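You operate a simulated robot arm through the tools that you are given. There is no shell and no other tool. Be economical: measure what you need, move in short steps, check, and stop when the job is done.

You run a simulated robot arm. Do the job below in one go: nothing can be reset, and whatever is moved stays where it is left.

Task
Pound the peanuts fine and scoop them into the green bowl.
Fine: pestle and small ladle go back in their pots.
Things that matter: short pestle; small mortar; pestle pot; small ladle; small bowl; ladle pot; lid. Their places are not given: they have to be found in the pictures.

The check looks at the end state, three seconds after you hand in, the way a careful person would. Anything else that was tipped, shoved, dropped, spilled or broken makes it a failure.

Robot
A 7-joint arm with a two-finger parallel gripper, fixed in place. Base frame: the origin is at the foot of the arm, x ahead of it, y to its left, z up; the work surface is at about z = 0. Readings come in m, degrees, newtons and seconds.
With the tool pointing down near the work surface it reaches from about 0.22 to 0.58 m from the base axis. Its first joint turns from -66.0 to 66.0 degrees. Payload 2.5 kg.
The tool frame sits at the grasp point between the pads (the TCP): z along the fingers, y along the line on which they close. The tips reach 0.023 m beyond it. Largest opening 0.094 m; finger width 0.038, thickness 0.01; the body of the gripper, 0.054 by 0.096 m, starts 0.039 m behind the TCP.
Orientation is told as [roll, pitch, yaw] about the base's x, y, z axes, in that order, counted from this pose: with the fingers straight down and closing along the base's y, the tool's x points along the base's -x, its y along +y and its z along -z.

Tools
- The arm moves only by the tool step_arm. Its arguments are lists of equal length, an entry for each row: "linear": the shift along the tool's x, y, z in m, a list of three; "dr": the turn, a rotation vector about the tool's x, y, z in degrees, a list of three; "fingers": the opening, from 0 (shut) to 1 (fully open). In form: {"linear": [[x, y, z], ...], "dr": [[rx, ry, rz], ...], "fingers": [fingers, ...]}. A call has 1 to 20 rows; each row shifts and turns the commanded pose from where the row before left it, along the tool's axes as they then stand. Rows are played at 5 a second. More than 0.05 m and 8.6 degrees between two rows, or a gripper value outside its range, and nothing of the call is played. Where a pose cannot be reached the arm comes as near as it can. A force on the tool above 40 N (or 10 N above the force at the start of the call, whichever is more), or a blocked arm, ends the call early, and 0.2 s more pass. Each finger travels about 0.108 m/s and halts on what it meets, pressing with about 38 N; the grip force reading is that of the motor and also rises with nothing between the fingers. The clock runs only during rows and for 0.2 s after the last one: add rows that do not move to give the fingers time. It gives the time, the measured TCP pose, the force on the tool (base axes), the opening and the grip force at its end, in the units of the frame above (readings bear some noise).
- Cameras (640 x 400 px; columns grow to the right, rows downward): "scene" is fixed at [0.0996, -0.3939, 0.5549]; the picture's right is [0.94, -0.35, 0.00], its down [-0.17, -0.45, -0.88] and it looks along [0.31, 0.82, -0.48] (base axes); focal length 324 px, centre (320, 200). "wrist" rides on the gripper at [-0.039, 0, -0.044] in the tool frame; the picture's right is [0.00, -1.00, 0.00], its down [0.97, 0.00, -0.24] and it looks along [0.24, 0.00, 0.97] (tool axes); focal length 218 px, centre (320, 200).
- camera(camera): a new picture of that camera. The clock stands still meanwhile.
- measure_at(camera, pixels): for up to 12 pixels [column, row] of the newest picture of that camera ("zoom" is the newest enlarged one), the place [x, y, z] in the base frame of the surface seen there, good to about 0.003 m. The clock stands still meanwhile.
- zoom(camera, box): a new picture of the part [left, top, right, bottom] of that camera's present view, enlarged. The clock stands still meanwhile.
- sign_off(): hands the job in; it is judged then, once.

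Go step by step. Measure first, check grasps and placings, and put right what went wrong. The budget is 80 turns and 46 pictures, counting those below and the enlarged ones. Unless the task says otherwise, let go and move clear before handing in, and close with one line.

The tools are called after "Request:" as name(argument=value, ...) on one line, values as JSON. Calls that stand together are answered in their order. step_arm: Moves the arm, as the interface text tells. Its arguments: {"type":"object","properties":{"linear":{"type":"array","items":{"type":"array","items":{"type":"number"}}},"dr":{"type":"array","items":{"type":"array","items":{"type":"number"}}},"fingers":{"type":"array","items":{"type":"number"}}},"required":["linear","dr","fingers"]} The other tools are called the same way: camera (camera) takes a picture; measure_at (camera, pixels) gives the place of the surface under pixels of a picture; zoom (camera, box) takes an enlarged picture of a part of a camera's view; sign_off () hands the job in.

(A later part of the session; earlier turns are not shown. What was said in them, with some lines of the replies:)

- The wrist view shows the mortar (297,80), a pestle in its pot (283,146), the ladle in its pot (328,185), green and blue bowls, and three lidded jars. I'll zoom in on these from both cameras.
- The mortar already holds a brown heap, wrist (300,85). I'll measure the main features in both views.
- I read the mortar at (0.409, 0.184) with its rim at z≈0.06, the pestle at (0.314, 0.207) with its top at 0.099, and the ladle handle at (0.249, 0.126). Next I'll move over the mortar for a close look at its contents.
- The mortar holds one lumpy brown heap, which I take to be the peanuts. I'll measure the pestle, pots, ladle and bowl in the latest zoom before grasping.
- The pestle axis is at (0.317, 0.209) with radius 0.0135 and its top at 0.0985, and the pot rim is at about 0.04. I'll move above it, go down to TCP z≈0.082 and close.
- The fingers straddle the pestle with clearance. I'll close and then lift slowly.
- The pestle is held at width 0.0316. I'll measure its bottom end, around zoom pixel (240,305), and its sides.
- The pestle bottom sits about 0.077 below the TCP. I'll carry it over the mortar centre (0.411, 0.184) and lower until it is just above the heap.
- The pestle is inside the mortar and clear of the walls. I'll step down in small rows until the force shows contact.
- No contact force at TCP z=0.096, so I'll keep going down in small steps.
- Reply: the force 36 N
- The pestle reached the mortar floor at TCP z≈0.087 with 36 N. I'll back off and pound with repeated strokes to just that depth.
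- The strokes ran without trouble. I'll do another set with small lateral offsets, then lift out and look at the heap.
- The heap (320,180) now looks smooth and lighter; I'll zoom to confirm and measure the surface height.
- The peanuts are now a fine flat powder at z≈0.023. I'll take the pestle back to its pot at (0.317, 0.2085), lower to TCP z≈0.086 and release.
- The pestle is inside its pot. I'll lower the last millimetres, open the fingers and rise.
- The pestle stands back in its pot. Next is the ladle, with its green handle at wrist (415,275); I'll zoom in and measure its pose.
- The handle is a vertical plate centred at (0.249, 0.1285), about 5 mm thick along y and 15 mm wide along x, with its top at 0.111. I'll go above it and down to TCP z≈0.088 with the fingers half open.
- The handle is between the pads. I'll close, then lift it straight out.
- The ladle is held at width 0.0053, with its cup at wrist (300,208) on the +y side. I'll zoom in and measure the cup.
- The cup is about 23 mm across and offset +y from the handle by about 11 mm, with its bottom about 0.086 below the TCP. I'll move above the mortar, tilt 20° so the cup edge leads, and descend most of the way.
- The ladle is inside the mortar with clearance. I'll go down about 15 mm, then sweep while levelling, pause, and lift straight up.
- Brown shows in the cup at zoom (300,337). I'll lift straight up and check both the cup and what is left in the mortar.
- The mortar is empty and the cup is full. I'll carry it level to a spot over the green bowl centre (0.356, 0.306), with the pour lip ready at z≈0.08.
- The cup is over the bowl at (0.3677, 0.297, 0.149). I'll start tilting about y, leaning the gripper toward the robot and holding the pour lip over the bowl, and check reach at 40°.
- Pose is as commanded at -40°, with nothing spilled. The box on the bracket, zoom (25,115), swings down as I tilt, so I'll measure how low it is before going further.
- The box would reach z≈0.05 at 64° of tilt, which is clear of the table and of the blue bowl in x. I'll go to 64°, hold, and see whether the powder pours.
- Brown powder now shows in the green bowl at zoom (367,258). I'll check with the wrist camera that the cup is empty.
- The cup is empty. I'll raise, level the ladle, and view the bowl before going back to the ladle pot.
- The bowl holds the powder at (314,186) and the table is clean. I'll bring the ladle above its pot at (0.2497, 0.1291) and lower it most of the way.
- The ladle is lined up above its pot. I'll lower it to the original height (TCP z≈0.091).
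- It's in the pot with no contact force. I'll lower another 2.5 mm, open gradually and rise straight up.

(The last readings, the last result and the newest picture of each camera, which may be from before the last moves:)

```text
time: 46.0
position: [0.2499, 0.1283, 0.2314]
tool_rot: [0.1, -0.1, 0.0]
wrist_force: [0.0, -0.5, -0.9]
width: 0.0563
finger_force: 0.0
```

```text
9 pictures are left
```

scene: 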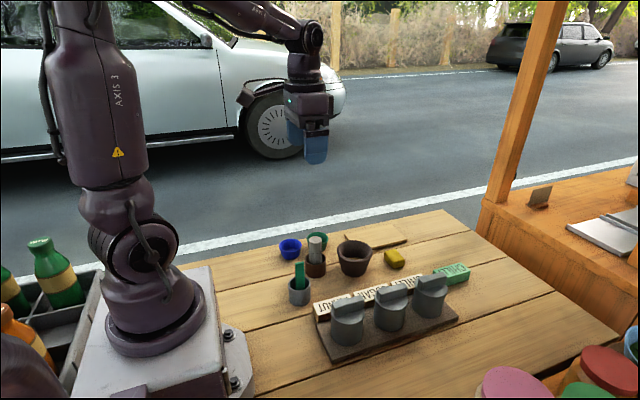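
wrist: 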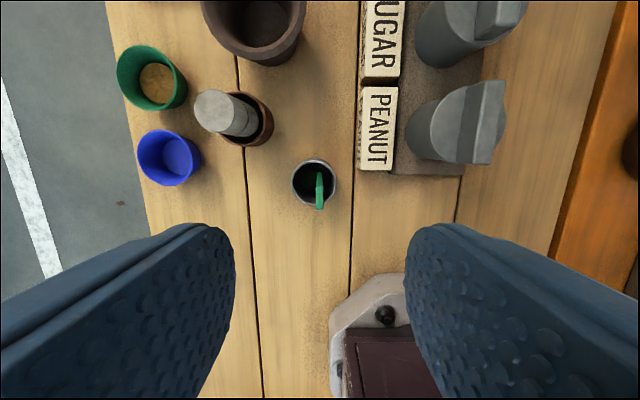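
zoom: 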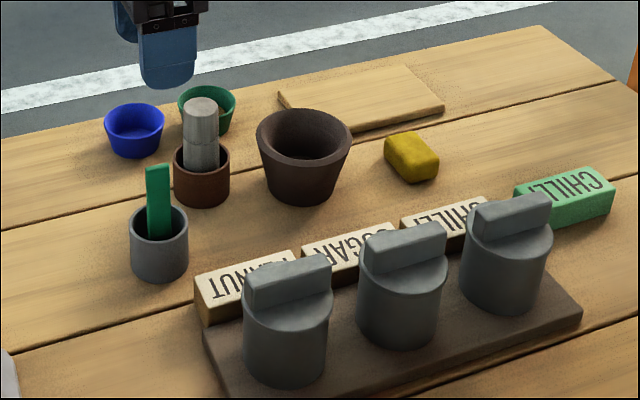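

Both tools stand in their pots, the mortar is empty and nothing else has moved. One last zoom on the bowl.

Request:
zoom(camera="wrist", box=[100, 30, 260, 200])

```text
2.35 times, centred on (180, 115) of wrist
```

zoom: 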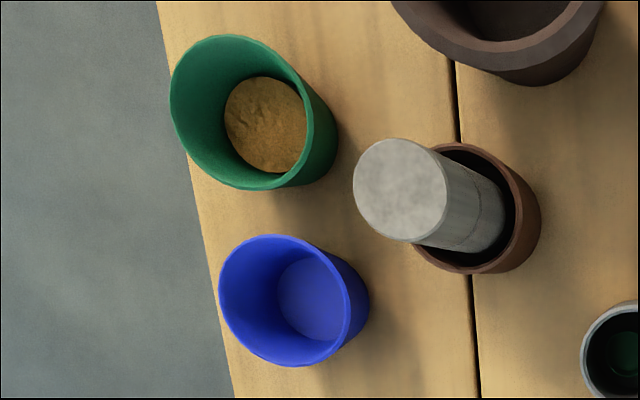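

The green bowl holds the fine powder at zoom (268,122), there are no spills, and the gripper is clear, so I'm handing in.

Request:
sign_off()

```text
The job is handed in.
```

The peanuts are pounded fine and in the green bowl, and the pestle and small ladle are back in their pots. I saw no spills, and I left the jar lids alone because the peanuts were already in the mortar.
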